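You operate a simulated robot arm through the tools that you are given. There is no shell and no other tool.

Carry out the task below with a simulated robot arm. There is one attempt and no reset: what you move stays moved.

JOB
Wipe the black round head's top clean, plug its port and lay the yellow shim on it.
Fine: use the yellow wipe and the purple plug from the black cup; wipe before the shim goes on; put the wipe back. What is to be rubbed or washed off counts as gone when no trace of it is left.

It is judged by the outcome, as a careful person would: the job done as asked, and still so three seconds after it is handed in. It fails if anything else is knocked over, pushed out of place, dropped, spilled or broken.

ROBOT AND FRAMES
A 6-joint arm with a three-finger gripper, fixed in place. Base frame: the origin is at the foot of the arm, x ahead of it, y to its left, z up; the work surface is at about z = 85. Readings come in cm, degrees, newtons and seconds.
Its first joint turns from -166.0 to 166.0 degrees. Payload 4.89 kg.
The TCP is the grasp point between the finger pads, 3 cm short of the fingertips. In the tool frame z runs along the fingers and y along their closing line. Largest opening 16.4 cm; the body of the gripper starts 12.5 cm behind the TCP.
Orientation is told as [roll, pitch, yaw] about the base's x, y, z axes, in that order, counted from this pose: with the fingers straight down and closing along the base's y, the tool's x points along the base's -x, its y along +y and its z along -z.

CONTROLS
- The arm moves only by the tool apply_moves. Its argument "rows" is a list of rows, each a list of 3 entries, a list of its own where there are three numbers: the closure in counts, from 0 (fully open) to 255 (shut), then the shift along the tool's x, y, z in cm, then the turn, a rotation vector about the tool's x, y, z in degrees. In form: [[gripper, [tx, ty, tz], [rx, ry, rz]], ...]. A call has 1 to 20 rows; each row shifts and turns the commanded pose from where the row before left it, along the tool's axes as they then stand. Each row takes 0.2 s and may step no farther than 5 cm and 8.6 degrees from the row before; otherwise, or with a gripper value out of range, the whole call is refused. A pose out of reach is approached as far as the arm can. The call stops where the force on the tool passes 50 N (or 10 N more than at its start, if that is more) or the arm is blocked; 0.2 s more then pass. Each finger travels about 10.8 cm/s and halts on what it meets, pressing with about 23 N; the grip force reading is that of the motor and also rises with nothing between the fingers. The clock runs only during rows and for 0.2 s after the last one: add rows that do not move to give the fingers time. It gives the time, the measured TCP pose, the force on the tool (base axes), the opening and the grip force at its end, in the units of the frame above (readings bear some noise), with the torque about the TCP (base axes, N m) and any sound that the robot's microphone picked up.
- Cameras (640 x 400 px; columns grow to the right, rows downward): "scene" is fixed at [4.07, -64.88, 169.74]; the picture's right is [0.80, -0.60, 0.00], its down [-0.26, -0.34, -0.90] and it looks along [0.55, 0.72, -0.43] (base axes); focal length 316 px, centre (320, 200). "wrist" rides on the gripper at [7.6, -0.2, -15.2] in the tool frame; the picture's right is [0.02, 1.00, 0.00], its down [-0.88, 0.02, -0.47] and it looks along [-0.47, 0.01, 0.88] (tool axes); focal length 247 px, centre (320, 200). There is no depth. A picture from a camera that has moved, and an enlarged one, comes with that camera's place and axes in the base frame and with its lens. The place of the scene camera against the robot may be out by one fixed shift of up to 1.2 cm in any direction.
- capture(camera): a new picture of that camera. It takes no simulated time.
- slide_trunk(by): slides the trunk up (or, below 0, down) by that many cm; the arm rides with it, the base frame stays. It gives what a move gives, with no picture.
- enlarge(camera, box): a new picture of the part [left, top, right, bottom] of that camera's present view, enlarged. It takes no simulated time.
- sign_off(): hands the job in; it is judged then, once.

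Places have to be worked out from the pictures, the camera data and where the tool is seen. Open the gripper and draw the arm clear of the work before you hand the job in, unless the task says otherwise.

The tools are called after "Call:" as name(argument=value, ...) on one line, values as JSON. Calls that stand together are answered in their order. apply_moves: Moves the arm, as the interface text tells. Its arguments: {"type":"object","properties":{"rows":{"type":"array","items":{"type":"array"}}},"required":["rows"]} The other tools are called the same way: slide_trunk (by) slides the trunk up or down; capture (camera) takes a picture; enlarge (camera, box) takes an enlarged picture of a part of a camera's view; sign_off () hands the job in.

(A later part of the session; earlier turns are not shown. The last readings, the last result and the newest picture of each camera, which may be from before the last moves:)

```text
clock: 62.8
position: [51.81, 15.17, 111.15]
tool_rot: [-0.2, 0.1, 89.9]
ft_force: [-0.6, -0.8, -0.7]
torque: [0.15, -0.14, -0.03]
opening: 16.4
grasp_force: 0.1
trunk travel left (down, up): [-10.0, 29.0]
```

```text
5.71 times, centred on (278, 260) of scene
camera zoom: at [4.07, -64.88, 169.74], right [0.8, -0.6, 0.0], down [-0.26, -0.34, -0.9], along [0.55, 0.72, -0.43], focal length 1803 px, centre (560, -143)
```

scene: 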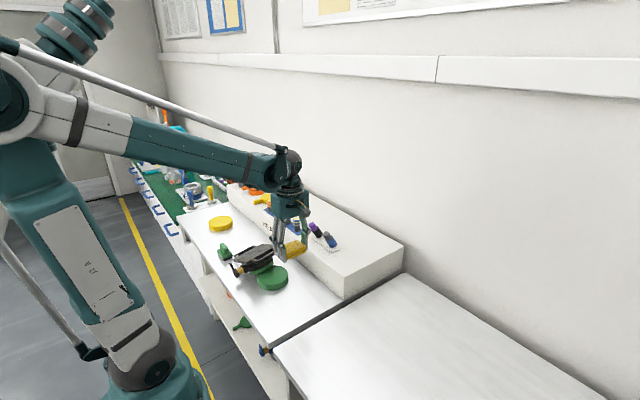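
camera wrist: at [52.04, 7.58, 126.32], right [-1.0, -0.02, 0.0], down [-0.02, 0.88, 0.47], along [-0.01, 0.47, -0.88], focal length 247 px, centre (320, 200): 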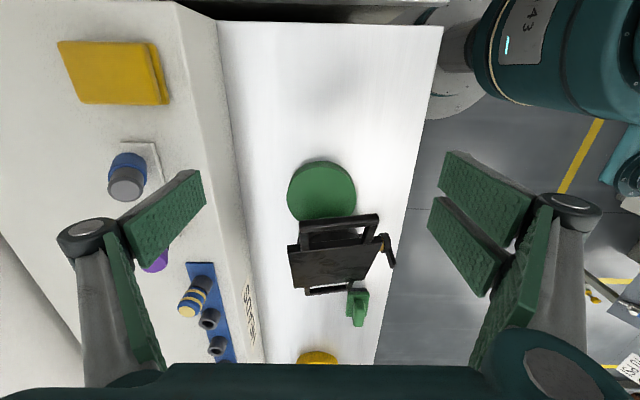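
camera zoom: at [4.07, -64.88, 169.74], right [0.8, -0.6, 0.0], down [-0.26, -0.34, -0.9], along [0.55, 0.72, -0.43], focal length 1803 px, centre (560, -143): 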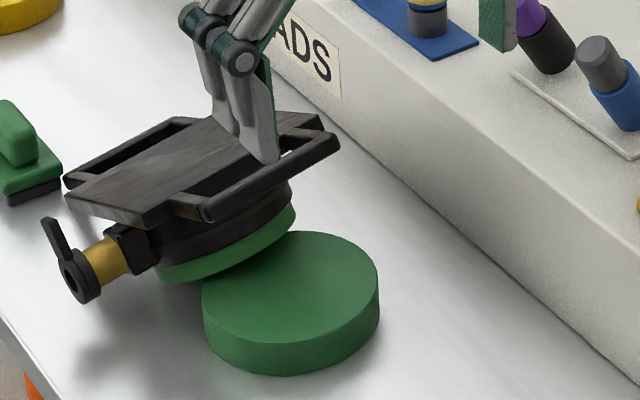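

The green pedestal stayed in place; the head leans with its -y edge on the pedestal and +y edge on the table. My plan is to grip its +y handle bar, lift it level and draw it back over the pedestal; first I need views from the robot side.

Call:
apply_moves(rows=[[0, [0, 4, -2], [0, 0, 8.5]], [0, [0, 4, -2], [0, 0, 8.5]], [0, [0, 4, 0], [0, 0, 8.5]], [0, [0, 0, 0], [0, 0, 8.5]], [0, [0, 0, 0], [0, 0, 8.5]], [0, [0, 0, 0], [0, 0, 8.5]], [0, [0, 0, 0], [0, 0, 8.5]], [0, [0, 0, 0], [0, 0, 8.5]], [0, [0, 0, 0], [0, 0, 8.5]], [0, [0, 0, 0], [0, 0, 8.5]], [0, [0, 0, 0], [0, 0, 4.9]], [0, [0, 0, 0], [0, 0, 0]]])

Call:
capture(camera="wrist")

```text
clock: 65.4
position: [40.41, 16.92, 115.27]
tool_rot: [-0.2, -0.2, 0.0]
ft_force: [0.4, -0.5, -0.6]
torque: [-0.01, -0.02, 0.0]
opening: 16.4
grasp_force: 0.0
trunk travel left (down, up): [-10.0, 29.0]
```

```text
taken
camera wrist: at [32.82, 16.86, 130.4], right [-0.02, 1.0, 0.0], down [0.88, 0.02, 0.48], along [0.48, 0.01, -0.88], focal length 247 px, centre (320, 200)
```

wrist: 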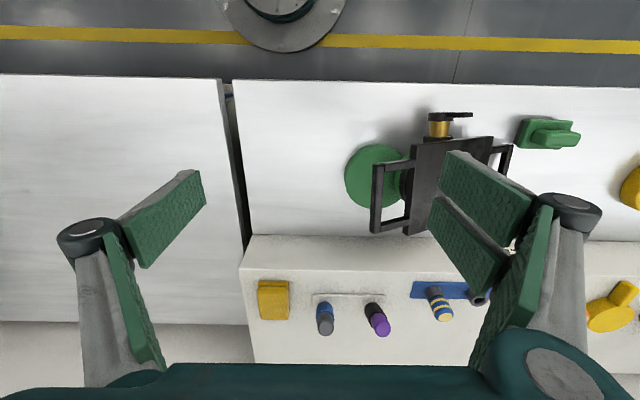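

I shift to y≈37 and tilt to see the head from the robot side.

Call:
apply_moves(rows=[[0, [1.7, 4, 0], [0, 0, 0]], [0, [1.7, 4, 0], [0, 0, 0]], [0, [1.7, 4, 0], [0, 0, 0]], [0, [1.7, 4, 0], [0, 0, 0]], [0, [1.7, 4, 0], [0, 0, 0]], [0, [0, 0, 1], [0, -8.5, 0]], [0, [0, 0, 1], [0, -8.5, 0]], [0, [0, 0, 1], [0, -8.5, 0]], [0, [0, 0, 1], [0, -8.5, 0]], [0, [0, 0, 0], [0, -6, 0]]])

Call:
capture(camera="wrist")

Call:
enlarge(camera="wrist", box=[200, 60, 440, 210])

```text
clock: 67.6
position: [32.89, 36.92, 111.29]
tool_rot: [-0.2, -40.3, 0.2]
ft_force: [-0.2, 0.5, -0.4]
torque: [0.03, 0.03, 0.03]
opening: 16.38
grasp_force: 0.0
trunk travel left (down, up): [-10.0, 29.0]
```

```text
taken
camera wrist: at [17.24, 36.8, 117.98], right [-0.02, 1.0, -0.02], down [0.37, 0.02, 0.93], along [0.93, 0.01, -0.37], focal length 247 px, centre (320, 200)
```

wrist: 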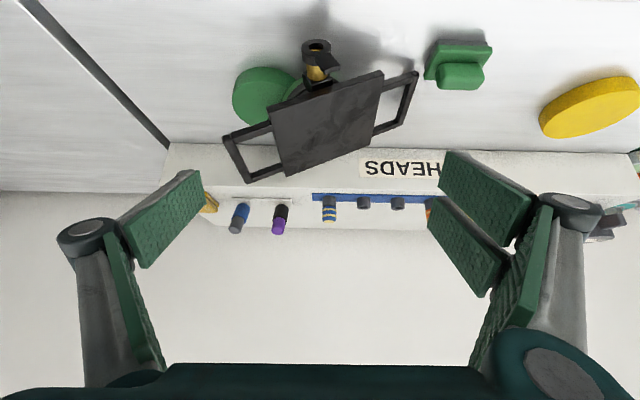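

```text
2.67 times, centred on (320, 135) of wrist
camera zoom: at [17.24, 36.8, 117.98], right [-0.02, 1.0, -0.02], down [0.37, 0.02, 0.93], along [0.93, 0.01, -0.37], focal length 659 px, centre (320, 373)
```

zoom: 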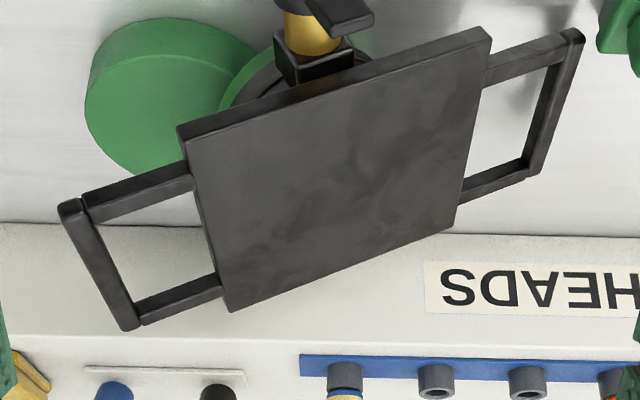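

The top looks clean. Triangulated, the plate is tilted ~23° about x and ~9° about y; the +y handle bar's centre is about (49.5, 50.8, 87.9), close to (but not touching) the green eraser. I move above that handle with a moderate matching tilt.

Call:
apply_moves(rows=[[0, [0, 0, 0], [0, 8.1, 0]], [0, [0, 0, 0], [0, 8.1, 0]], [0, [0, 0, 0], [0, 8.1, 0]], [0, [0, 0, 0], [0, 8.1, 0]], [0, [0, 0, 0], [0, 7.9, 0]], [0, [-3.2, 3.4, 0], [0, 0, 0]], [0, [-3.2, 3.4, 0], [0, 0, 0]], [0, [-3.2, 3.4, 0], [0, 0, 0]], [0, [-3.2, 3.4, 0], [0, 0, 0]], [0, [-3.2, 3.4, 0], [0, 0, 0]], [0, [0, 0, 0], [7, -3, -1]], [0, [0, 0, 0], [7, -3, -1]], [150, [0, 0, 3], [0, 0, 0]], [150, [0, 0, 0], [0, 0, 0]]])

Call:
capture(camera="wrist")

Call:
enlarge(camera="scene", box=[200, 210, 328, 290])

```text
clock: 70.6
position: [49.07, 53.34, 108.32]
tool_rot: [-14.4, -5.6, 2.8]
ft_force: [-0.4, -0.7, 0.2]
torque: [-0.04, -0.03, 0.02]
opening: 6.77
grasp_force: 0.1
trunk travel left (down, up): [-10.0, 29.0]
```

```text
taken
camera wrist: at [39.96, 56.53, 122.17], right [-0.04, 0.97, -0.25], down [0.82, 0.18, 0.54], along [0.56, -0.18, -0.81], focal length 247 px, centre (320, 200)
```

wrist: 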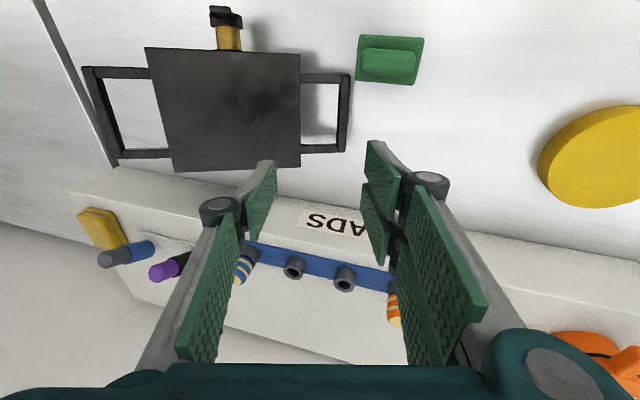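

```text
5.00 times, centred on (264, 250) of scene
camera zoom: at [4.07, -64.88, 169.74], right [0.8, -0.6, 0.0], down [-0.26, -0.34, -0.9], along [0.55, 0.72, -0.43], focal length 1578 px, centre (600, -50)
```

zoom: 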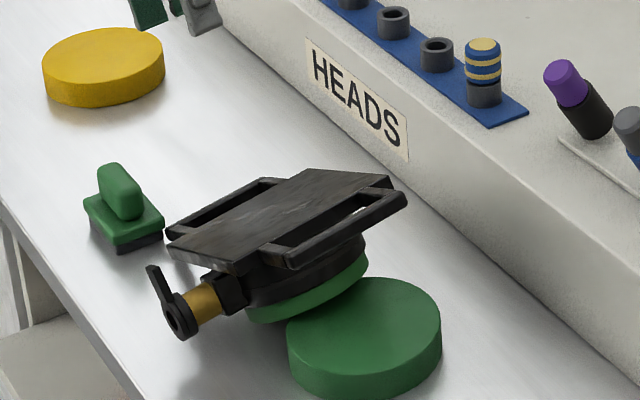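

The handle bar is at roughly (49, 51.3, 88). I align laterally and descend most of the way along the tool axis, then check.

Call:
apply_moves(rows=[[170, [1.1, 3.1, 0], [0, 0, 0]], [170, [0, 0, 4], [0, 0, 0]], [170, [0, 0, 4], [0, 0, 0]], [170, [0, 0, 3], [0, 0, 0]], [170, [0, 0, 0], [0, 0, 0]]])

Call:
capture(camera="wrist")

Call:
enlarge(camera="wrist", box=[220, 80, 420, 205])

Call:
enlarge(camera="scene", box=[200, 210, 328, 290])

```text
clock: 71.8
position: [49.37, 53.78, 96.58]
tool_rot: [-14.5, -5.5, 2.8]
ft_force: [-0.1, -0.8, 1.1]
torque: [-0.02, -0.04, 0.03]
opening: 5.45
grasp_force: 0.1
trunk travel left (down, up): [-10.0, 29.0]
```

```text
taken
camera wrist: at [40.09, 56.9, 110.6], right [-0.04, 0.97, -0.25], down [0.82, 0.18, 0.54], along [0.56, -0.18, -0.81], focal length 247 px, centre (320, 200)
```

wrist: 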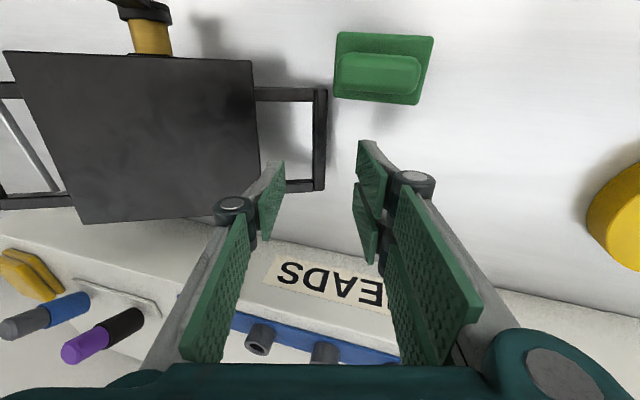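

```text
3.20 times, centred on (320, 142) of wrist
camera zoom: at [40.09, 56.9, 110.6], right [-0.04, 0.97, -0.25], down [0.82, 0.18, 0.54], along [0.56, -0.18, -0.81], focal length 790 px, centre (320, 384)
```

zoom: 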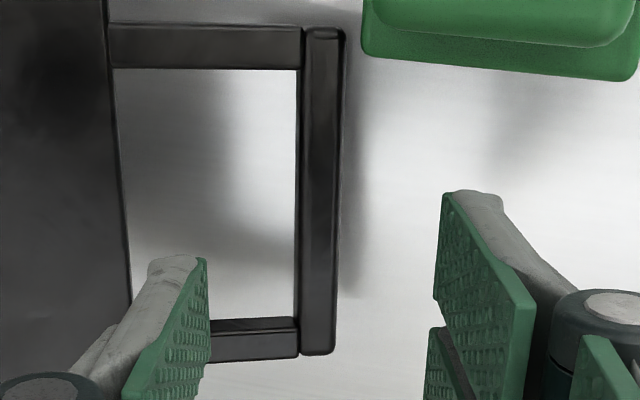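

```text
5.00 times, centred on (264, 250) of scene
camera zoom: at [4.07, -64.88, 169.74], right [0.8, -0.6, 0.0], down [-0.26, -0.34, -0.9], along [0.55, 0.72, -0.43], focal length 1578 px, centre (600, -50)
```

zoom: 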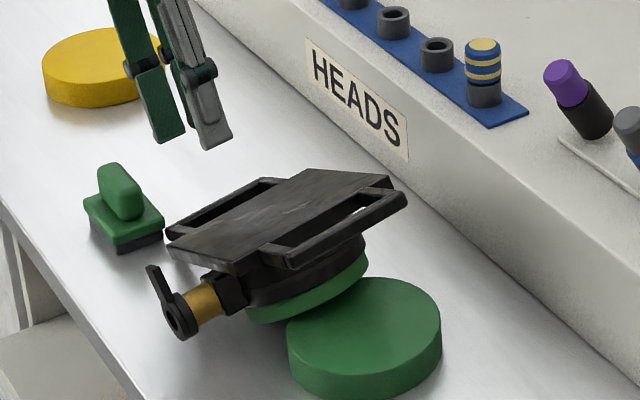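

The bar runs from about (44.2, 51.2) to (53.7, 52.1). I trim laterally and descend the remaining 7 cm in two steps, watching force.

Call:
apply_moves(rows=[[180, [1.0, -0.2, 0], [0, 0, 0]], [180, [0, 0, 3], [0, 0, 0]], [185, [0, 0, 2.5], [0, 0, 0]], [190, [0, 0, 1.4], [0, 0, 0]], [190, [0, 0, 0], [0, 0, 0]]])

Call:
capture(camera="wrist")

Call:
enlarge(camera="scene", box=[200, 210, 328, 290])

```text
clock: 73.0
position: [48.85, 51.68, 90.07]
tool_rot: [-14.5, -5.6, 2.8]
ft_force: [1.0, -0.3, 0.5]
torque: [0.03, -0.02, 0.0]
opening: 4.18
grasp_force: 0.0
trunk travel left (down, up): [-10.0, 29.0]
```

```text
taken
camera wrist: at [39.73, 54.83, 104.06], right [-0.04, 0.97, -0.25], down [0.82, 0.18, 0.54], along [0.56, -0.18, -0.81], focal length 247 px, centre (320, 200)
```

wrist: 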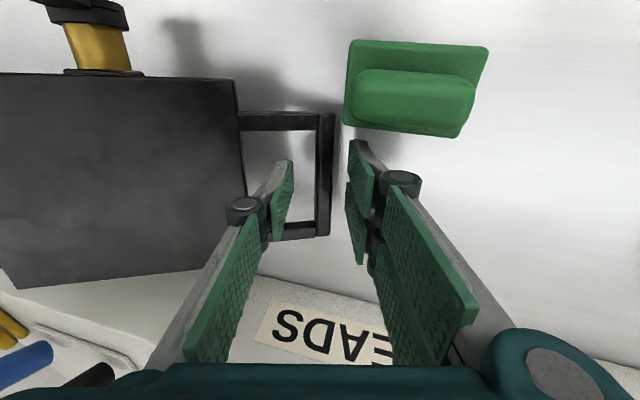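

```text
5.00 times, centred on (264, 250) of scene
camera zoom: at [4.07, -64.88, 169.74], right [0.8, -0.6, 0.0], down [-0.26, -0.34, -0.9], along [0.55, 0.72, -0.43], focal length 1578 px, centre (600, -50)
```

zoom: 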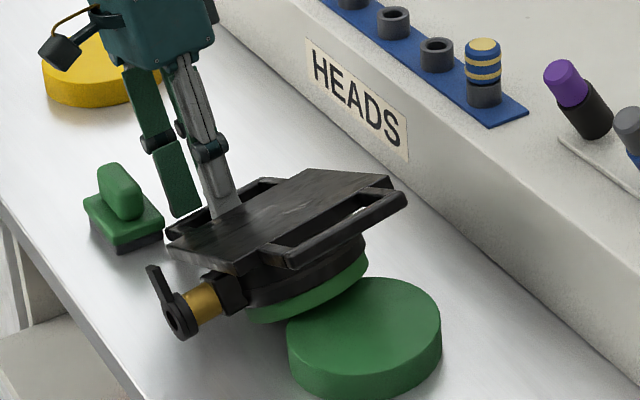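

The bar is between the pads, free of both. I centre slightly and close on the bar.

Call:
apply_moves(rows=[[190, [0, 0.25, 0.2], [0, 0, 0]], [210, [0, 0, 0], [0, 0, 0]], [230, [0, 0, 0], [0, 0, 0]], [250, [0, 0, 0], [0, 0, 0]], [250, [0, 0, 0], [0, 0, 0]]])

Call:
capture(camera="wrist")

Call:
enlarge(camera="scene", box=[200, 210, 328, 290])

```text
clock: 74.2
position: [48.9, 51.9, 89.81]
tool_rot: [-14.5, -5.7, 2.8]
ft_force: [-4.8, 11.5, 0.2]
torque: [0.29, 0.0, -0.7]
opening: 1.48
grasp_force: 23.7
trunk travel left (down, up): [-10.0, 29.0]
```

```text
taken
camera wrist: at [39.72, 55.06, 103.83], right [-0.04, 0.97, -0.25], down [0.82, 0.18, 0.54], along [0.56, -0.18, -0.81], focal length 247 px, centre (320, 200)
```

wrist: 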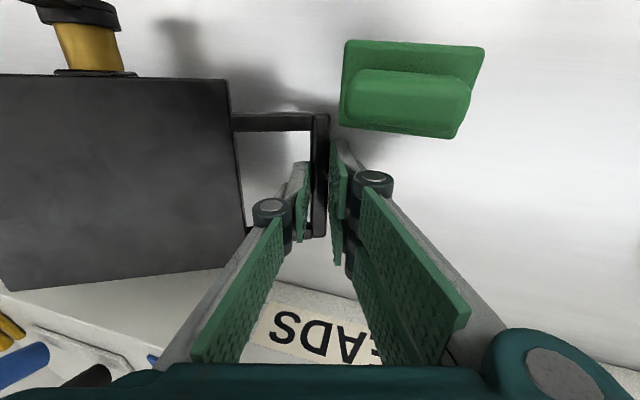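

```text
5.00 times, centred on (264, 250) of scene
camera zoom: at [4.07, -64.88, 169.74], right [0.8, -0.6, 0.0], down [-0.26, -0.34, -0.9], along [0.55, 0.72, -0.43], focal length 1578 px, centre (600, -50)
```

zoom: 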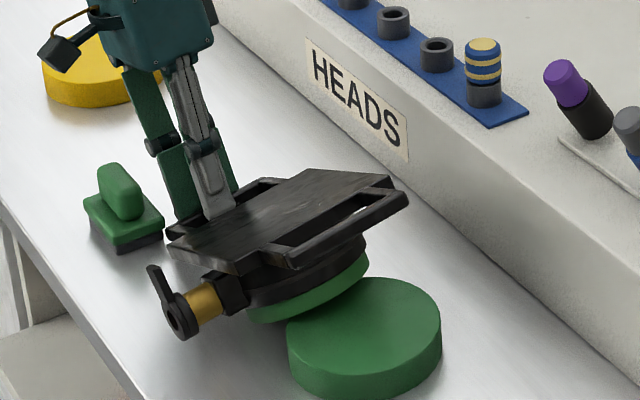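

The bar is gripped (opening 1.48 cm, 23 N). I lift slowly while rotating toward level about the pedestal's edge.

Call:
apply_moves(rows=[[250, [-0.11, -0.44, -0.78], [-2.8, 1.2, 0.4]], [250, [-0.1, -0.4, -0.8], [-2.8, 1.2, 0.4]], [250, [-0.09, -0.35, -0.82], [-2.8, 1.2, 0.4]], [250, [0, 0, 0], [0, 0, 0]]])

Call:
capture(camera="wrist")

Call:
enlarge(camera="scene", box=[200, 210, 328, 290])

```text
clock: 75.2
position: [49.17, 51.12, 92.33]
tool_rot: [-5.7, -2.2, 1.0]
ft_force: [3.2, 2.4, -1.1]
torque: [-0.06, -0.44, 0.55]
opening: 1.47
grasp_force: 23.4
trunk travel left (down, up): [-10.0, 29.0]
```

```text
taken
camera wrist: at [40.83, 52.33, 107.25], right [-0.03, 0.99, -0.1], down [0.86, 0.08, 0.5], along [0.51, -0.07, -0.86], focal length 247 px, centre (320, 200)
```

wrist: 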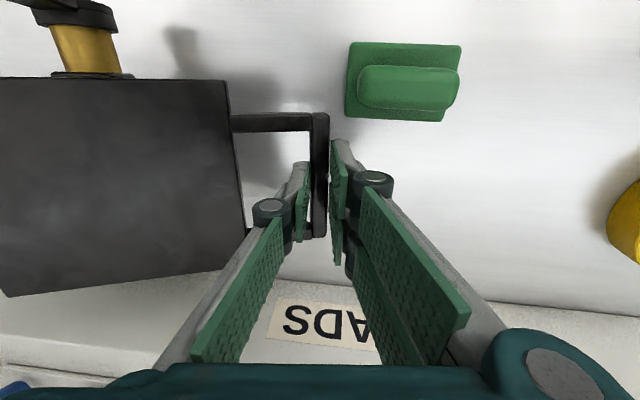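

```text
5.00 times, centred on (264, 250) of scene
camera zoom: at [4.07, -64.88, 169.74], right [0.8, -0.6, 0.0], down [-0.26, -0.34, -0.9], along [0.55, 0.72, -0.43], focal length 1578 px, centre (600, -50)
```

zoom: 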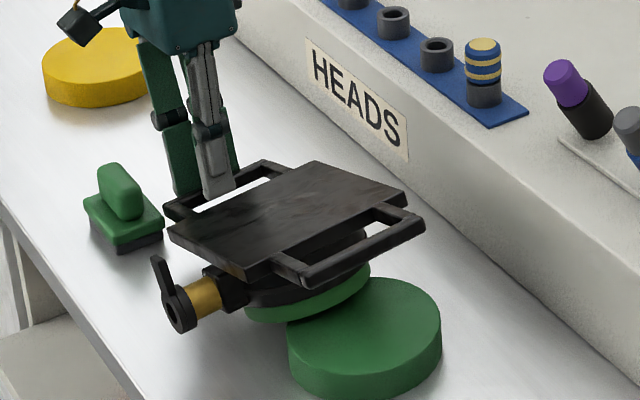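

It works, and the head is light. I continue levelling and lifting.

Call:
apply_moves(rows=[[250, [0, -0.4, -0.85], [-2.8, 1.2, 0.3]], [250, [0, -0.37, -0.85], [-2.8, 1.2, 0.3]], [250, [0, -0.34, -0.85], [-2.8, 1.2, 0.3]], [250, [0, -0.31, -0.85], [-2.8, 1.0, 0]], [250, [0, -0.28, -0.85], [-2.8, 1.0, 0]], [250, [0, 0, 0], [0, 0, 0]]])

Call:
capture(camera="wrist")

Call:
enlarge(camera="scene", box=[200, 210, 328, 290])

```text
clock: 76.6
position: [49.14, 49.66, 96.71]
tool_rot: [8.3, 3.3, 0.1]
ft_force: [1.8, -1.9, -1.2]
torque: [-0.22, -0.48, 0.27]
opening: 1.48
grasp_force: 23.3
trunk travel left (down, up): [-10.0, 29.0]
```

```text
taken
camera wrist: at [42.41, 47.12, 112.09], right [-0.02, 0.99, 0.14], down [0.91, -0.05, 0.42], along [0.42, 0.14, -0.9], focal length 247 px, centre (320, 200)
```

wrist: 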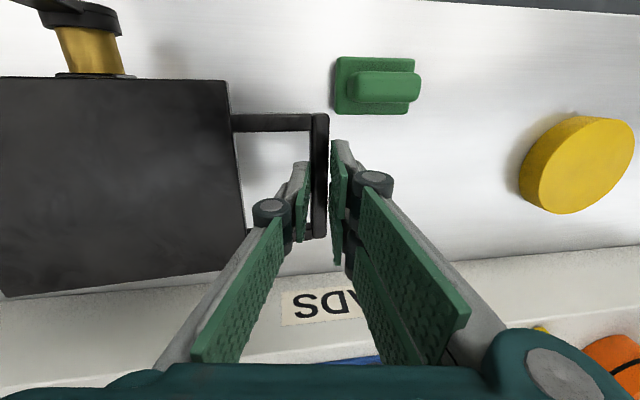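

```text
5.00 times, centred on (264, 250) of scene
camera zoom: at [4.07, -64.88, 169.74], right [0.8, -0.6, 0.0], down [-0.26, -0.34, -0.9], along [0.55, 0.72, -0.43], focal length 1578 px, centre (600, -50)
```

zoom: 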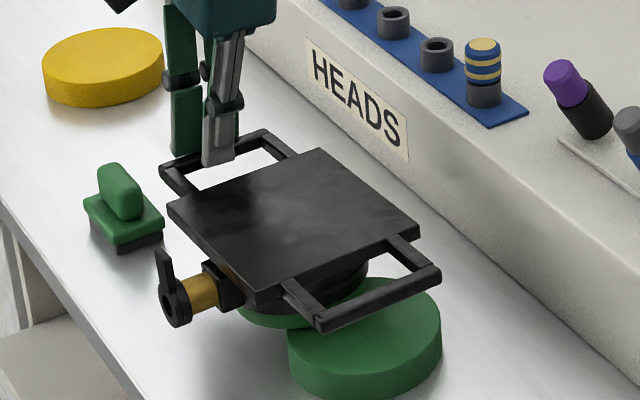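

The head is now about level and rigidly held. I lift 1.2 cm to clear the pedestal and read the load.

Call:
apply_moves(rows=[[250, [0, 0, -0.6], [0, 0, 0]], [250, [0, 0, -0.6], [0, 0, 0]], [250, [0, 0, 0], [0, 0, 0]], [250, [0, 0, 0], [0, 0, 0]]])

Call:
enlarge(camera="scene", box=[210, 210, 322, 290])

Call:
capture(camera="wrist")

```text
clock: 77.6
position: [49.2, 49.32, 97.79]
tool_rot: [8.2, 3.3, 0.1]
ft_force: [-0.7, -2.3, -4.1]
torque: [-0.04, 0.39, -0.07]
opening: 1.4
grasp_force: 22.9
trunk travel left (down, up): [-10.0, 29.0]
```

```text
5.00 times, centred on (266, 250) of scene
camera zoom: at [4.07, -64.88, 169.74], right [0.8, -0.6, 0.0], down [-0.26, -0.34, -0.9], along [0.55, 0.72, -0.43], focal length 1578 px, centre (590, -50)
```

zoom: 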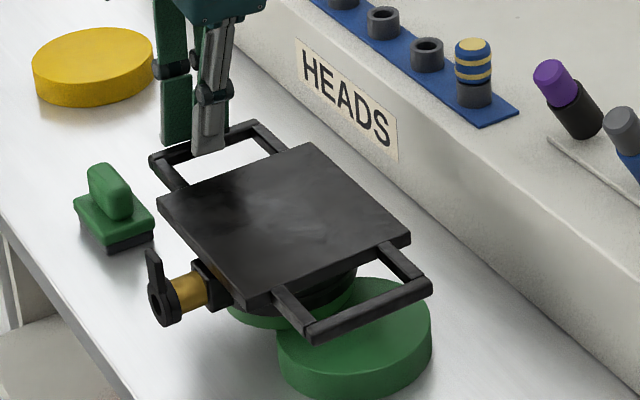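

```text
taken
camera wrist: at [42.45, 46.96, 113.28], right [-0.02, 0.99, 0.14], down [0.91, -0.05, 0.42], along [0.42, 0.14, -0.9], focal length 247 px, centre (320, 200)
```

wrist: 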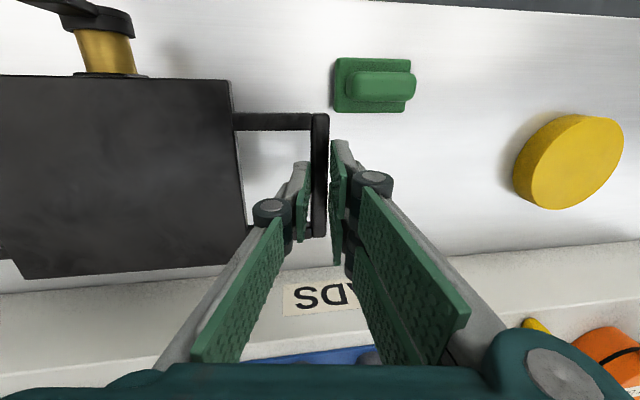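

The head pivoted a little in the grip, its -y bottom edge resting on the pedestal; load about 4 N. I lower slightly and draw the head in -y (and +2 in x) over the pedestal, in small steps.

Call:
apply_moves(rows=[[250, [-0.03, -0.08, 0.59], [0, 0, 0]], [250, [-0.28, -0.99, -0.165], [0, 0, 0]], [250, [-0.28, -0.99, -0.165], [0, 0, 0]], [250, [-0.28, -0.99, -0.165], [0, 0, 0]], [250, [0, 0, 0], [0, 0, 0]]])

Call:
enlarge(camera="scene", box=[210, 210, 322, 290])

Call:
capture(camera="wrist")

```text
clock: 78.8
position: [49.98, 46.31, 97.17]
tool_rot: [8.2, 3.2, 0.3]
ft_force: [-0.8, 4.6, 5.6]
torque: [0.08, -0.16, -0.1]
opening: 1.41
grasp_force: 22.4
trunk travel left (down, up): [-10.0, 29.0]
```

```text
5.00 times, centred on (266, 250) of scene
camera zoom: at [4.07, -64.88, 169.74], right [0.8, -0.6, 0.0], down [-0.26, -0.34, -0.9], along [0.55, 0.72, -0.43], focal length 1578 px, centre (590, -50)
```

zoom: 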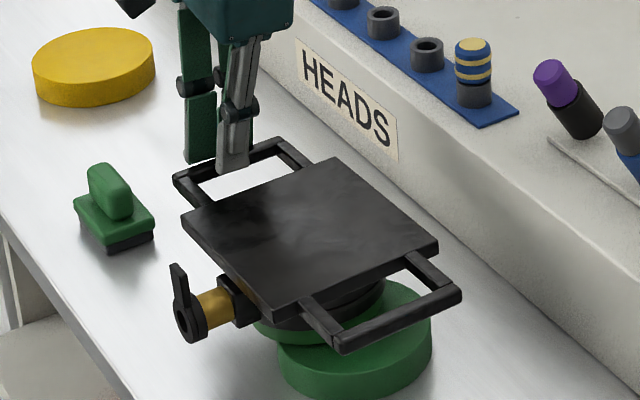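

```text
taken
camera wrist: at [43.24, 43.92, 112.71], right [-0.02, 0.99, 0.14], down [0.91, -0.05, 0.42], along [0.42, 0.14, -0.9], focal length 247 px, centre (320, 200)
```

wrist: 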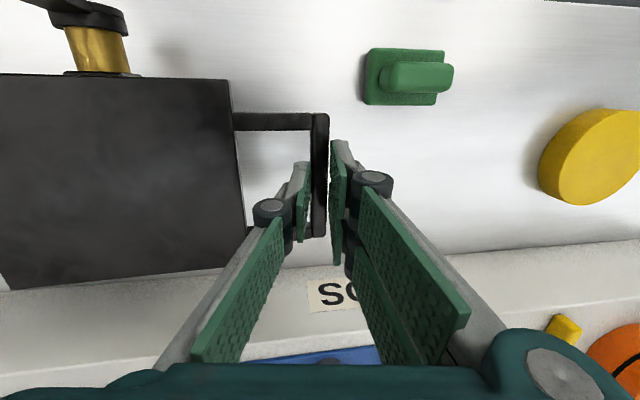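

The pedestal stays put and the head follows. I raise a touch and continue the draw.

Call:
apply_moves(rows=[[250, [-0.28, -0.99, -0.4], [0, 0, 0]], [250, [-0.28, -0.99, -0.165], [0, 0, 0]], [250, [-0.28, -0.99, -0.165], [0, 0, 0]], [250, [0, 0, 0], [0, 0, 0]]])

Call:
enlarge(camera="scene", box=[210, 210, 322, 290])

Call:
capture(camera="wrist")

```text
clock: 79.8
position: [50.84, 43.23, 97.71]
tool_rot: [8.2, 3.4, 0.0]
ft_force: [-3.7, 6.0, 10.4]
torque: [0.14, 0.39, -0.32]
opening: 1.42
grasp_force: 23.1
trunk travel left (down, up): [-10.0, 29.0]
```

```text
5.00 times, centred on (266, 250) of scene
camera zoom: at [4.07, -64.88, 169.74], right [0.8, -0.6, 0.0], down [-0.26, -0.34, -0.9], along [0.55, 0.72, -0.43], focal length 1578 px, centre (590, -50)
```

zoom: 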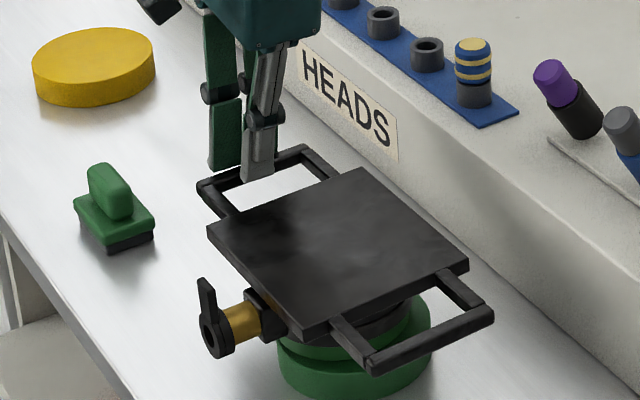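

```text
taken
camera wrist: at [44.12, 40.87, 113.15], right [-0.02, 0.99, 0.14], down [0.91, -0.05, 0.42], along [0.42, 0.14, -0.9], focal length 247 px, centre (320, 200)
```

wrist: 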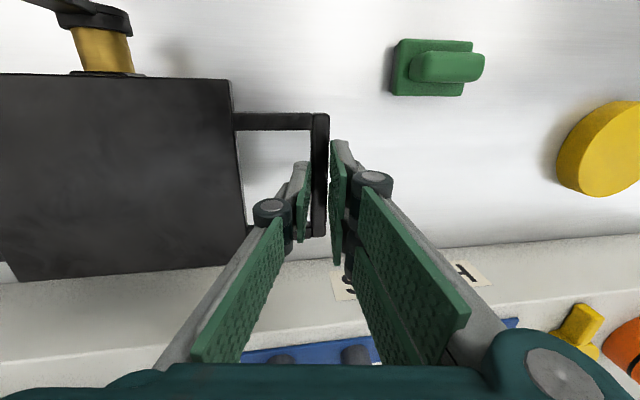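

Almost centred. One last small shift (+0.75 x, −0.9 y), then I lower the bar gradually so the head sits flush.

Call:
apply_moves(rows=[[250, [-0.73, -0.9, -0.13], [0, 0, 0]], [250, [-0.02, -0.07, 0.5], [0, 0, 0]], [250, [0, 0, 0], [0, 0, 0]]])

Call:
enlarge(camera="scene", box=[210, 210, 322, 290])

```text
clock: 80.6
position: [51.5, 42.24, 96.96]
tool_rot: [8.2, 3.3, 0.1]
ft_force: [-0.3, -1.9, 5.5]
torque: [-0.06, -0.18, -0.03]
opening: 0.25
grasp_force: 0.0
trunk travel left (down, up): [-10.0, 29.0]
```

```text
5.00 times, centred on (266, 250) of scene
camera zoom: at [4.07, -64.88, 169.74], right [0.8, -0.6, 0.0], down [-0.26, -0.34, -0.9], along [0.55, 0.72, -0.43], focal length 1578 px, centre (590, -50)
```

zoom: 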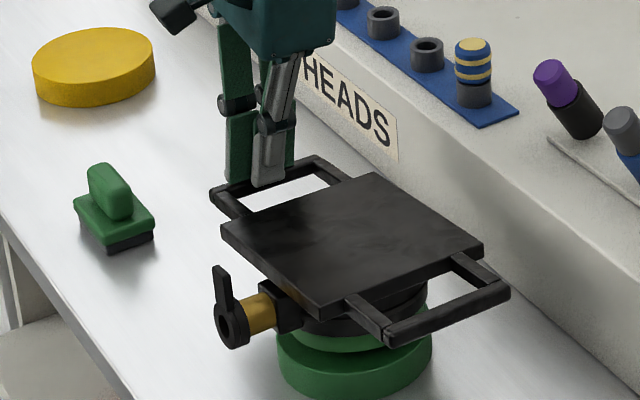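

The bar slipped free of the grip and the head settled; the fingers may be pressing on the bar. I raise straight up and inspect.

Call:
apply_moves(rows=[[250, [0, 0, -1.5], [0, 0, 0]], [250, [0, 0, -3], [0, 0, 0]], [150, [0, 0, -3], [0, 0, 0]], [60, [0, 0, -3], [-4, 1.6, 0]], [0, [0, 0, -3], [-4.2, 1.7, 0]]])

Call:
enlarge(camera="scene", box=[220, 220, 332, 300])

Call:
capture(camera="wrist")

```text
clock: 81.8
position: [52.42, 40.34, 110.48]
tool_rot: [16.5, 6.5, 0.9]
ft_force: [0.8, 0.5, 0.6]
torque: [-0.12, 0.04, 0.04]
opening: 16.25
grasp_force: 0.1
trunk travel left (down, up): [-10.0, 29.0]
```

```text
5.00 times, centred on (276, 260) of scene
camera zoom: at [4.07, -64.88, 169.74], right [0.8, -0.6, 0.0], down [-0.26, -0.34, -0.9], along [0.55, 0.72, -0.43], focal length 1578 px, centre (540, -100)
```

zoom: 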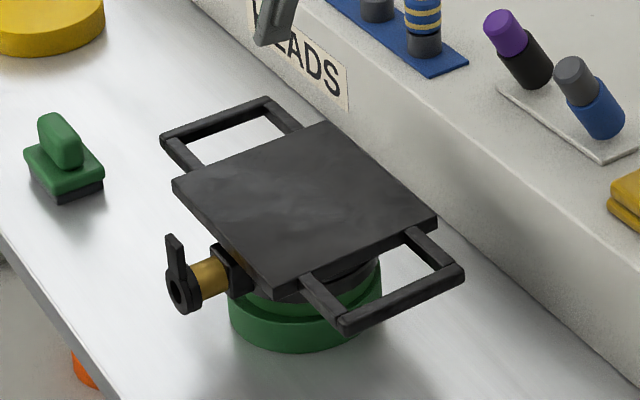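

```text
taken
camera wrist: at [46.75, 35.8, 125.77], right [0.0, 0.96, 0.28], down [0.93, -0.1, 0.36], along [0.37, 0.27, -0.89], focal length 247 px, centre (320, 200)
```

wrist: 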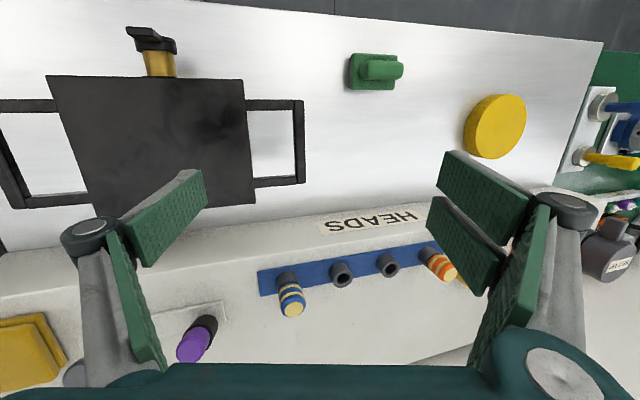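

Excellent: the head is level again on the pedestal, within a few millimetres of its original place, and the eraser is untouched. I straighten the tool and check the plate's cleanliness closely.

Call:
apply_moves(rows=[[0, [0, 0, 0], [5.5, -2.2, 0.2]], [0, [0, 0, 0], [5.5, -2.2, 0.2]], [0, [0, 0, 0], [5.5, -2.2, 0.2]], [0, [2, -4, 0], [0, 0, 0]], [0, [2, -4, 0], [0, 0, 0]], [0, [2, -4, 0], [0, 0, 0]], [0, [0, 0, 0], [0, 0, 0]]])

Call:
capture(camera="wrist")

Call:
enlarge(camera="wrist", box=[220, 80, 420, 205])

Call:
enlarge(camera="scene", box=[240, 235, 320, 285])

```text
clock: 83.4
position: [46.08, 28.28, 110.28]
tool_rot: [-0.3, 0.1, -0.8]
ft_force: [-0.9, 0.1, -0.3]
torque: [-0.05, -0.05, 0.0]
opening: 16.41
grasp_force: 0.0
trunk travel left (down, up): [-10.0, 29.0]
```

```text
taken
camera wrist: at [38.49, 28.25, 125.49], right [-0.01, 1.0, 0.0], down [0.88, 0.01, 0.47], along [0.47, 0.0, -0.88], focal length 247 px, centre (320, 200)
```

wrist: 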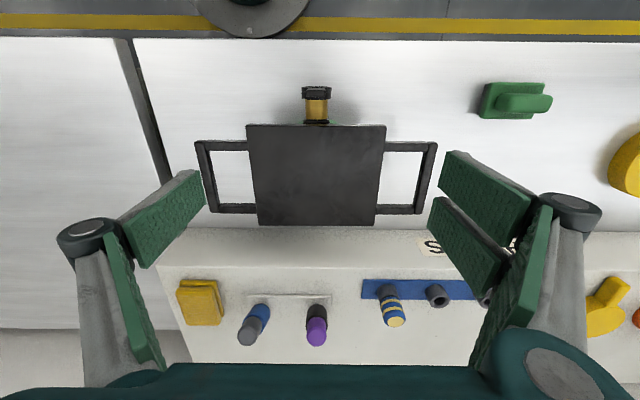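

```text
3.20 times, centred on (320, 142) of wrist
camera zoom: at [38.49, 28.25, 125.49], right [-0.01, 1.0, 0.0], down [0.88, 0.01, 0.47], along [0.47, 0.0, -0.88], focal length 790 px, centre (320, 384)
```

zoom: 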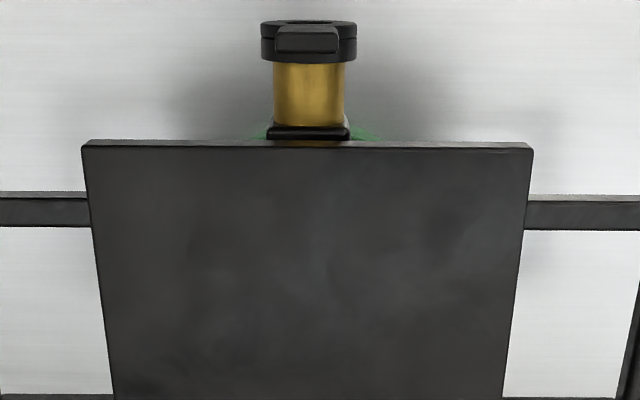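

```text
8.00 times, centred on (280, 260) of scene
camera zoom: at [4.07, -64.88, 169.74], right [0.8, -0.6, 0.0], down [-0.26, -0.34, -0.9], along [0.55, 0.72, -0.43], focal length 2524 px, centre (640, -280)
```

zoom: 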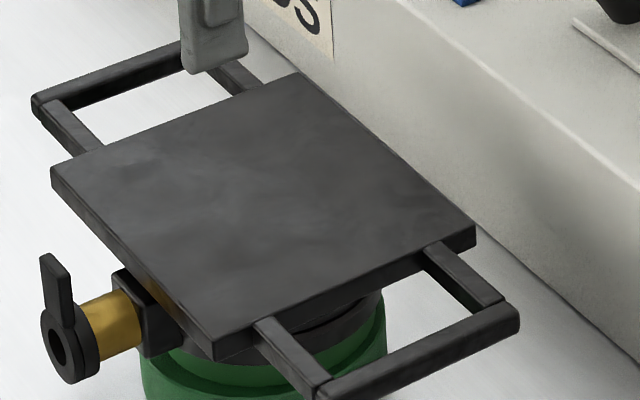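

The plate is spotless. Plate centre is now (51.8, 27.7) with the port at y≈27.7. Before fetching the plug, I test with the empty gripper whether the arm can reach the insertion pose with a ~45–50° tilt near (33, 27.7, 94).

Call:
apply_moves(rows=[[0, [4, 0, 0], [0, 0, 0]], [0, [4, 0, 0], [0, 0, 0]], [0, [4, 0, 0], [0, 0, 0]], [0, [1.5, -0.6, 0], [0, 0, 0]], [0, [0, 0, 0], [0, -8, 0]], [0, [0, 0, 0], [0, -8, 0]], [0, [0, 0, 0], [0, -8, 0]], [0, [0, 0, 0], [0, -8, 0]], [0, [0, 0, 0], [0, -8, 0]], [0, [0, 0, 0], [0, -5, 0]], [0, [0, 0, 0], [0, 0, 0]]])

Call:
apply_moves(rows=[[0, [2.83, 0, 2.83], [0, 0, 0]], [0, [2.83, 0, 2.83], [0, 0, 0]], [0, [2.83, 0, 2.83], [0, 0, 0]], [0, [2.83, 0, 2.83], [0, 0, 0]], [0, [0, 0, 0], [0, 0, 0]]])

Call:
capture(camera="wrist")

Call:
capture(camera="scene")

```text
clock: 85.8
position: [32.82, 27.77, 110.46]
tool_rot: [-0.2, -45.1, -0.5]
ft_force: [0.4, -0.2, -0.6]
torque: [0.04, -0.02, 0.0]
opening: 16.38
grasp_force: 0.0
trunk travel left (down, up): [-10.0, 29.0]
```

```text
clock: 87.0
position: [32.69, 27.77, 94.23]
tool_rot: [-0.4, -44.9, -0.5]
ft_force: [-0.3, 2.2, -0.3]
torque: [-0.27, 0.06, -0.24]
opening: 16.42
grasp_force: 0.1
trunk travel left (down, up): [-10.0, 29.0]
```

```text
taken
camera wrist: at [16.45, 27.85, 99.59], right [0.0, 1.0, -0.02], down [0.29, 0.02, 0.96], along [0.96, 0.0, -0.29], focal length 247 px, centre (320, 200)
```

wrist: 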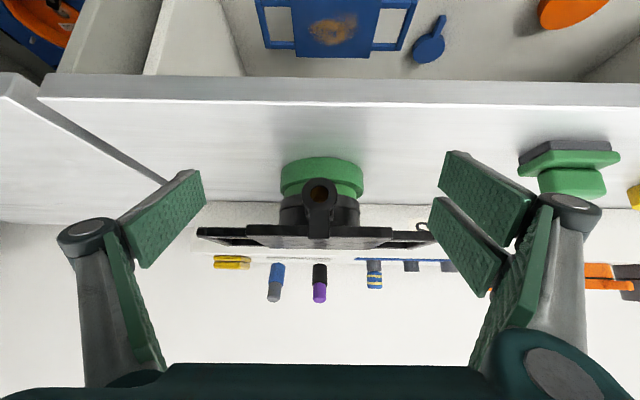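

```text
taken
```

scene: 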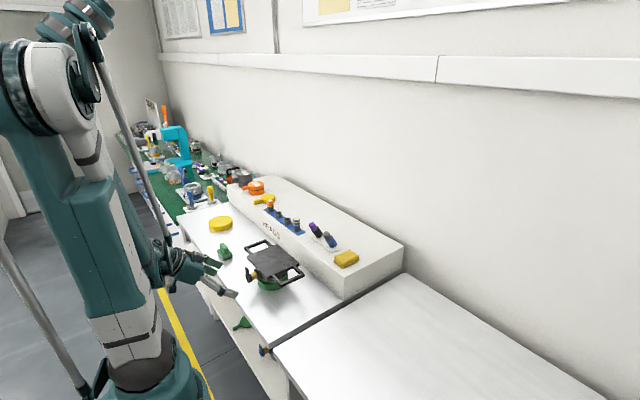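

The 45° pose is reachable. From here I also measure the port precisely.

Call:
enlarge(camera="wrist", box=[270, 150, 370, 212])

Call:
enlarge(camera="wrist", box=[200, 220, 360, 320])

```text
6.40 times, centred on (320, 181) of wrist
camera zoom: at [16.45, 27.85, 99.59], right [0.0, 1.0, -0.02], down [0.29, 0.02, 0.96], along [0.96, 0.0, -0.29], focal length 1581 px, centre (320, 322)
```

zoom: 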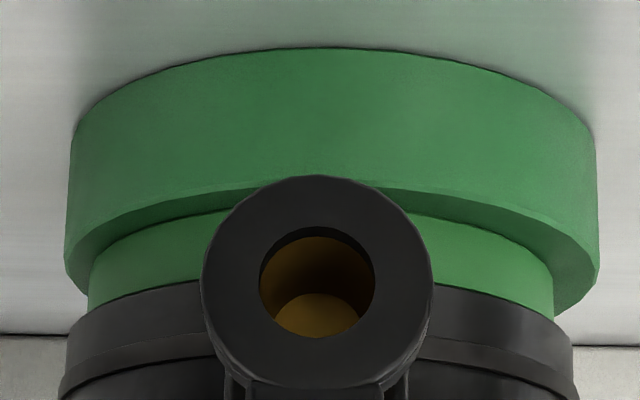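

```text
4.00 times, centred on (280, 270) of wrist
camera zoom: at [16.45, 27.85, 99.59], right [0.0, 1.0, -0.02], down [0.29, 0.02, 0.96], along [0.96, 0.0, -0.29], focal length 988 px, centre (480, -80)
```

zoom: 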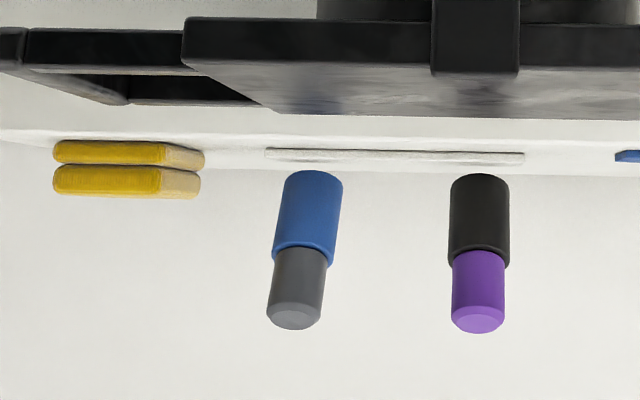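

The port hole (Ø≈1.8 cm) centre is at about (40.5, 27.8, 91.7). Now I need the plug's lean angle: I back out and go for a side view of the cups from the -y side.

Call:
apply_moves(rows=[[0, [-2.83, 0, -2.83], [0, 0, 0]], [0, [-2.83, 0, -2.83], [0, 0, 0]], [0, [-2.83, 0, -2.83], [0, 0, 0]], [0, [-2.83, 0, -2.83], [0, 0, 0]], [0, [0, 0, 0], [0, 8, 0]], [0, [0, 0, 0], [0, 8, 0]], [0, [0, 0, 0], [0, 8, 0]], [0, [0, 0, 0], [0, 8, 0]], [0, [0, 0, 0], [0, 8, 0]], [0, [0, 0, 0], [0, 5, 0]], [0, [-4, -2.6, 0], [0, 0, 0]], [0, [-4, -2.6, 0], [0, 0, 0]], [0, [-4, -2.6, 0], [0, 0, 0]], [0, [-4, -2.6, 0], [0, 0, 0]], [0, [-4, -2.6, 0], [0, 0, 0]], [0, [-4, -2.6, 0], [0, 0, 0]], [0, [-4, -2.6, 0], [0, 0, 0]], [0, [-4, -2.6, 0], [0, 0, 0]], [0, [-4, -2.6, 0], [0, 0, 0]], [0, [-2, -2, 0], [0, 0, 0]]])

Call:
apply_moves(rows=[[0, [0, 0, 0], [0, 0, -8.2]], [0, [0, 0, 0], [0, 0, -8.2]], [0, [0, 0, 0], [0, 0, -8.2]], [0, [0, 0, 0], [0, 0, -8.2]], [0, [0, 0, 0], [0, 0, -8.2]], [0, [0, 0, 0], [0, 0, -8.2]], [0, [0, 0, 0], [0, 0, -8.2]], [0, [0, 0, 0], [0, 0, -8.2]], [0, [0, 0, 0], [0, 0, -8.2]], [0, [0, 0, 0], [0, 0, -8.2]], [0, [0, 0, 0], [0, 0, -8.2]], [0, [0, 0, 0], [0, -8, 0]], [0, [0, 0, 0], [0, -8, 0]], [0, [0, 0, 0], [0, -8, 0]], [0, [0, 0, 0], [0, -8, 0]], [0, [0, 0, 0], [0, -8, 0]]])

Call:
capture(camera="wrist")

Call:
enlarge(camera="wrist", box=[240, 100, 400, 200])

```text
clock: 91.2
position: [70.47, 1.9, 110.49]
tool_rot: [-0.2, 0.1, -0.6]
ft_force: [-1.2, 1.2, 1.5]
torque: [-0.1, -0.15, 0.0]
opening: 16.4
grasp_force: 0.1
trunk travel left (down, up): [-10.0, 29.0]
```

```text
clock: 94.6
position: [70.47, 2.02, 110.48]
tool_rot: [0.1, -39.9, 89.5]
ft_force: [-0.3, 1.6, 0.5]
torque: [-0.21, -0.16, -0.12]
opening: 16.4
grasp_force: 0.1
trunk travel left (down, up): [-10.0, 29.0]
```

```text
taken
camera wrist: at [70.49, -13.65, 117.22], right [-1.0, -0.01, -0.01], down [-0.02, 0.37, 0.93], along [0.0, 0.93, -0.37], focal length 247 px, centre (320, 200)
```

wrist: 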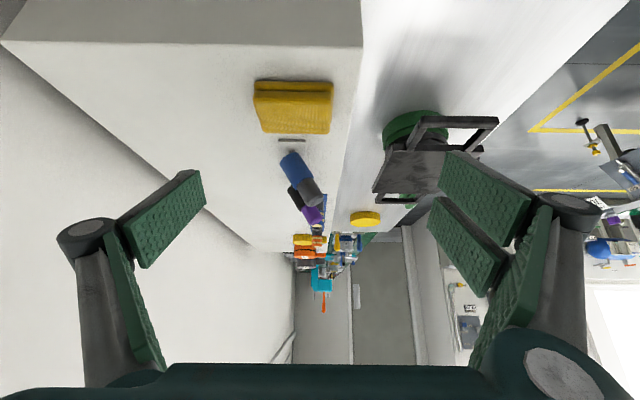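

```text
4.00 times, centred on (320, 150) of wrist
camera zoom: at [70.49, -13.65, 117.22], right [-1.0, -0.01, -0.01], down [-0.02, 0.37, 0.93], along [0.0, 0.93, -0.37], focal length 988 px, centre (320, 400)
```

zoom: 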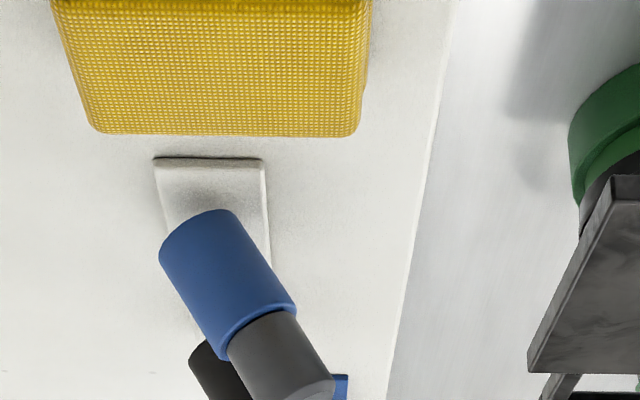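

Call:
enlarge(camera="wrist", box=[275, 165, 355, 245])

Call:
enlarge(camera="scene", box=[295, 210, 359, 260])

```text
5.00 times, centred on (315, 205) of wrist
camera zoom: at [70.49, -13.65, 117.22], right [-1.0, -0.01, -0.01], down [-0.02, 0.37, 0.93], along [0.0, 0.93, -0.37], focal length 1235 px, centre (345, 175)
```

zoom: 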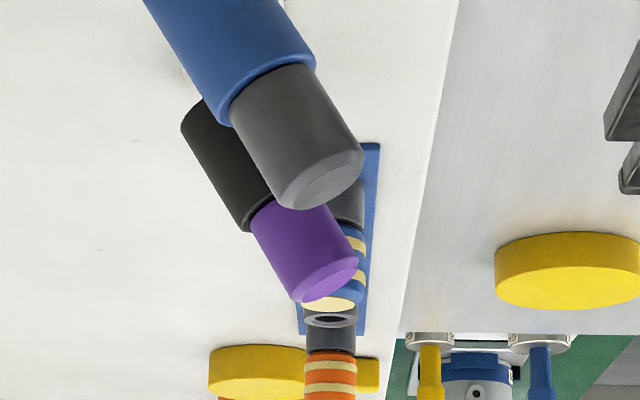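

```text
8.00 times, centred on (327, 235) of scene
camera zoom: at [4.07, -64.88, 169.74], right [0.8, -0.6, 0.0], down [-0.26, -0.34, -0.9], along [0.55, 0.72, -0.43], focal length 2524 px, centre (264, -80)
```

zoom: 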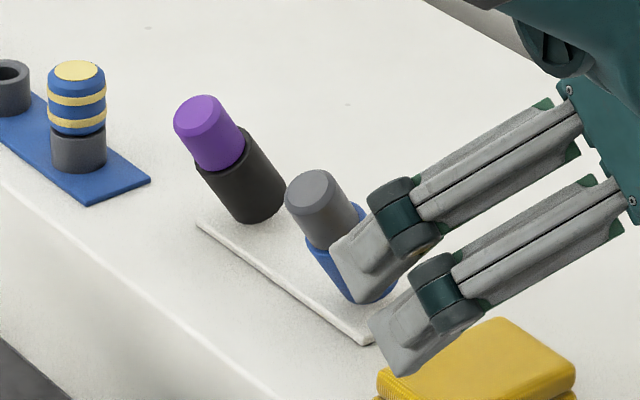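

The purple plug leans about 31° toward -x: tip centre ≈ (71.1, 28.0, 104.6), rim ≈ (72.8, 102.0), Ø 2.75 cm. A grip aligned with the plug axis is best, which needs the tool nearly horizontal at the port; I test that reach with the empty gripper.

Call:
apply_moves(rows=[[0, [0, 0, 0], [0, 8, 0]], [0, [0, 0, 0], [0, 8, 0]], [0, [0, 0, 0], [0, 8, 0]], [0, [0, 0, 0], [0, 8, 0]], [0, [0, 0, 0], [0, 8, 0]], [0, [0, 0, 0], [0, 0, 8.2]], [0, [0, 0, 0], [0, 0, 8.2]], [0, [0, 0, 0], [0, 0, 8.2]], [0, [0, 0, 0], [0, 0, 8.2]], [0, [0, 0, 0], [0, 0, 8.2]], [0, [0, 0, 0], [0, 0, 8.2]], [0, [0, 0, 0], [0, 0, 8.2]], [0, [0, 0, 0], [0, 0, 8.2]], [0, [0, 0, 0], [0, 0, 8.2]], [0, [0, 0, 0], [0, 0, 8.2]], [0, [0, 0, 0], [0, 0, 7.5]], [0, [0, 0, 0], [0, 0, 0]]])

Call:
apply_moves(rows=[[0, [4, 2.6, 0], [0, 0, 0]], [0, [4, 2.6, 0], [0, 0, 0]], [0, [4, 2.6, 0], [0, 0, 0]], [0, [4, 2.6, 0], [0, 0, 0]], [0, [4, 2.6, 0], [0, 0, 0]], [0, [4, 2.6, 0], [0, 0, 0]], [0, [4, 2.6, 0], [0, 0, 0]], [0, [4, 2.6, 0], [0, 0, 0]], [0, [4, 2.6, 0], [0, 0, 0]], [0, [0, 2.2, 0], [0, 0, 0]], [0, [0, 0, 0], [0, -8, 0]], [0, [0, 0, 0], [0, -8, 0]], [0, [0, 0, 0], [0, -8, 0]], [0, [0, 0, 0], [0, -8, 0]], [0, [0, 0, 0], [0, -8, 0]], [0, [0, 0, 0], [0, -8, 0]], [0, [0, 0, 0], [0, -8, 0]], [0, [0, 0, 0], [0, -8, 0]]])

```text
clock: 98.2
position: [70.48, 2.05, 110.45]
tool_rot: [-0.1, 0.1, -0.1]
ft_force: [0.6, -0.1, 0.0]
torque: [0.01, 0.01, -0.01]
opening: 16.4
grasp_force: 0.1
trunk travel left (down, up): [-10.0, 29.0]
```

```text
clock: 102.0
position: [34.45, 27.5, 110.4]
tool_rot: [-0.3, -64.0, 0.3]
ft_force: [-0.3, -1.2, -0.8]
torque: [0.09, 0.0, 0.21]
opening: 16.4
grasp_force: 0.2
trunk travel left (down, up): [-10.0, 29.0]
```

64° works at height; I now descend to port height and tilt further toward horizontal.

Call:
apply_moves(rows=[[0, [3.6, 0, 1.75], [0, 0, 0]], [0, [3.6, 0, 1.75], [0, 0, 0]], [0, [3.6, 0, 1.75], [0, 0, 0]], [0, [3.6, 0, 1.75], [0, 0, 0]], [0, [0, 0, 0], [0, -8, 0]], [0, [0, 0, 0], [0, -8, 0]], [0, [0, 0, 0], [0, -8, 0]], [0, [0, 0, 0], [0, 0, 0]]])

Call:
capture(camera="scene")

Call:
capture(camera="wrist")

```text
clock: 103.8
position: [34.63, 28.56, 109.77]
tool_rot: [-4.0, -87.7, 3.9]
ft_force: [-0.6, 1.2, 0.0]
torque: [0.01, -0.01, -0.07]
opening: 16.41
grasp_force: 0.2
out of reach, approached as far as the arm can: row 4, 5, 6, 7
trunk travel left (down, up): [-10.0, 29.0]
```

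```text
taken
```

scene: 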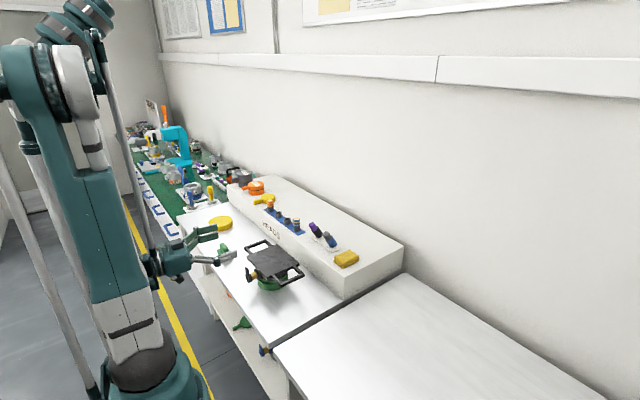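

```text
taken
camera wrist: at [19.2, 28.48, 102.72], right [0.0, 1.0, -0.02], down [-0.44, 0.02, 0.9], along [0.9, 0.01, 0.44], focal length 247 px, centre (320, 200)
```

wrist: 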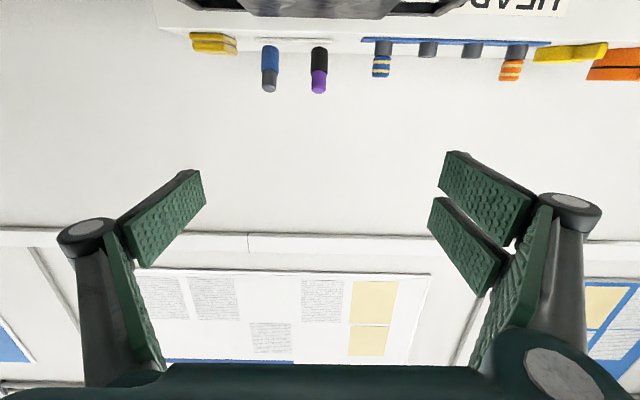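

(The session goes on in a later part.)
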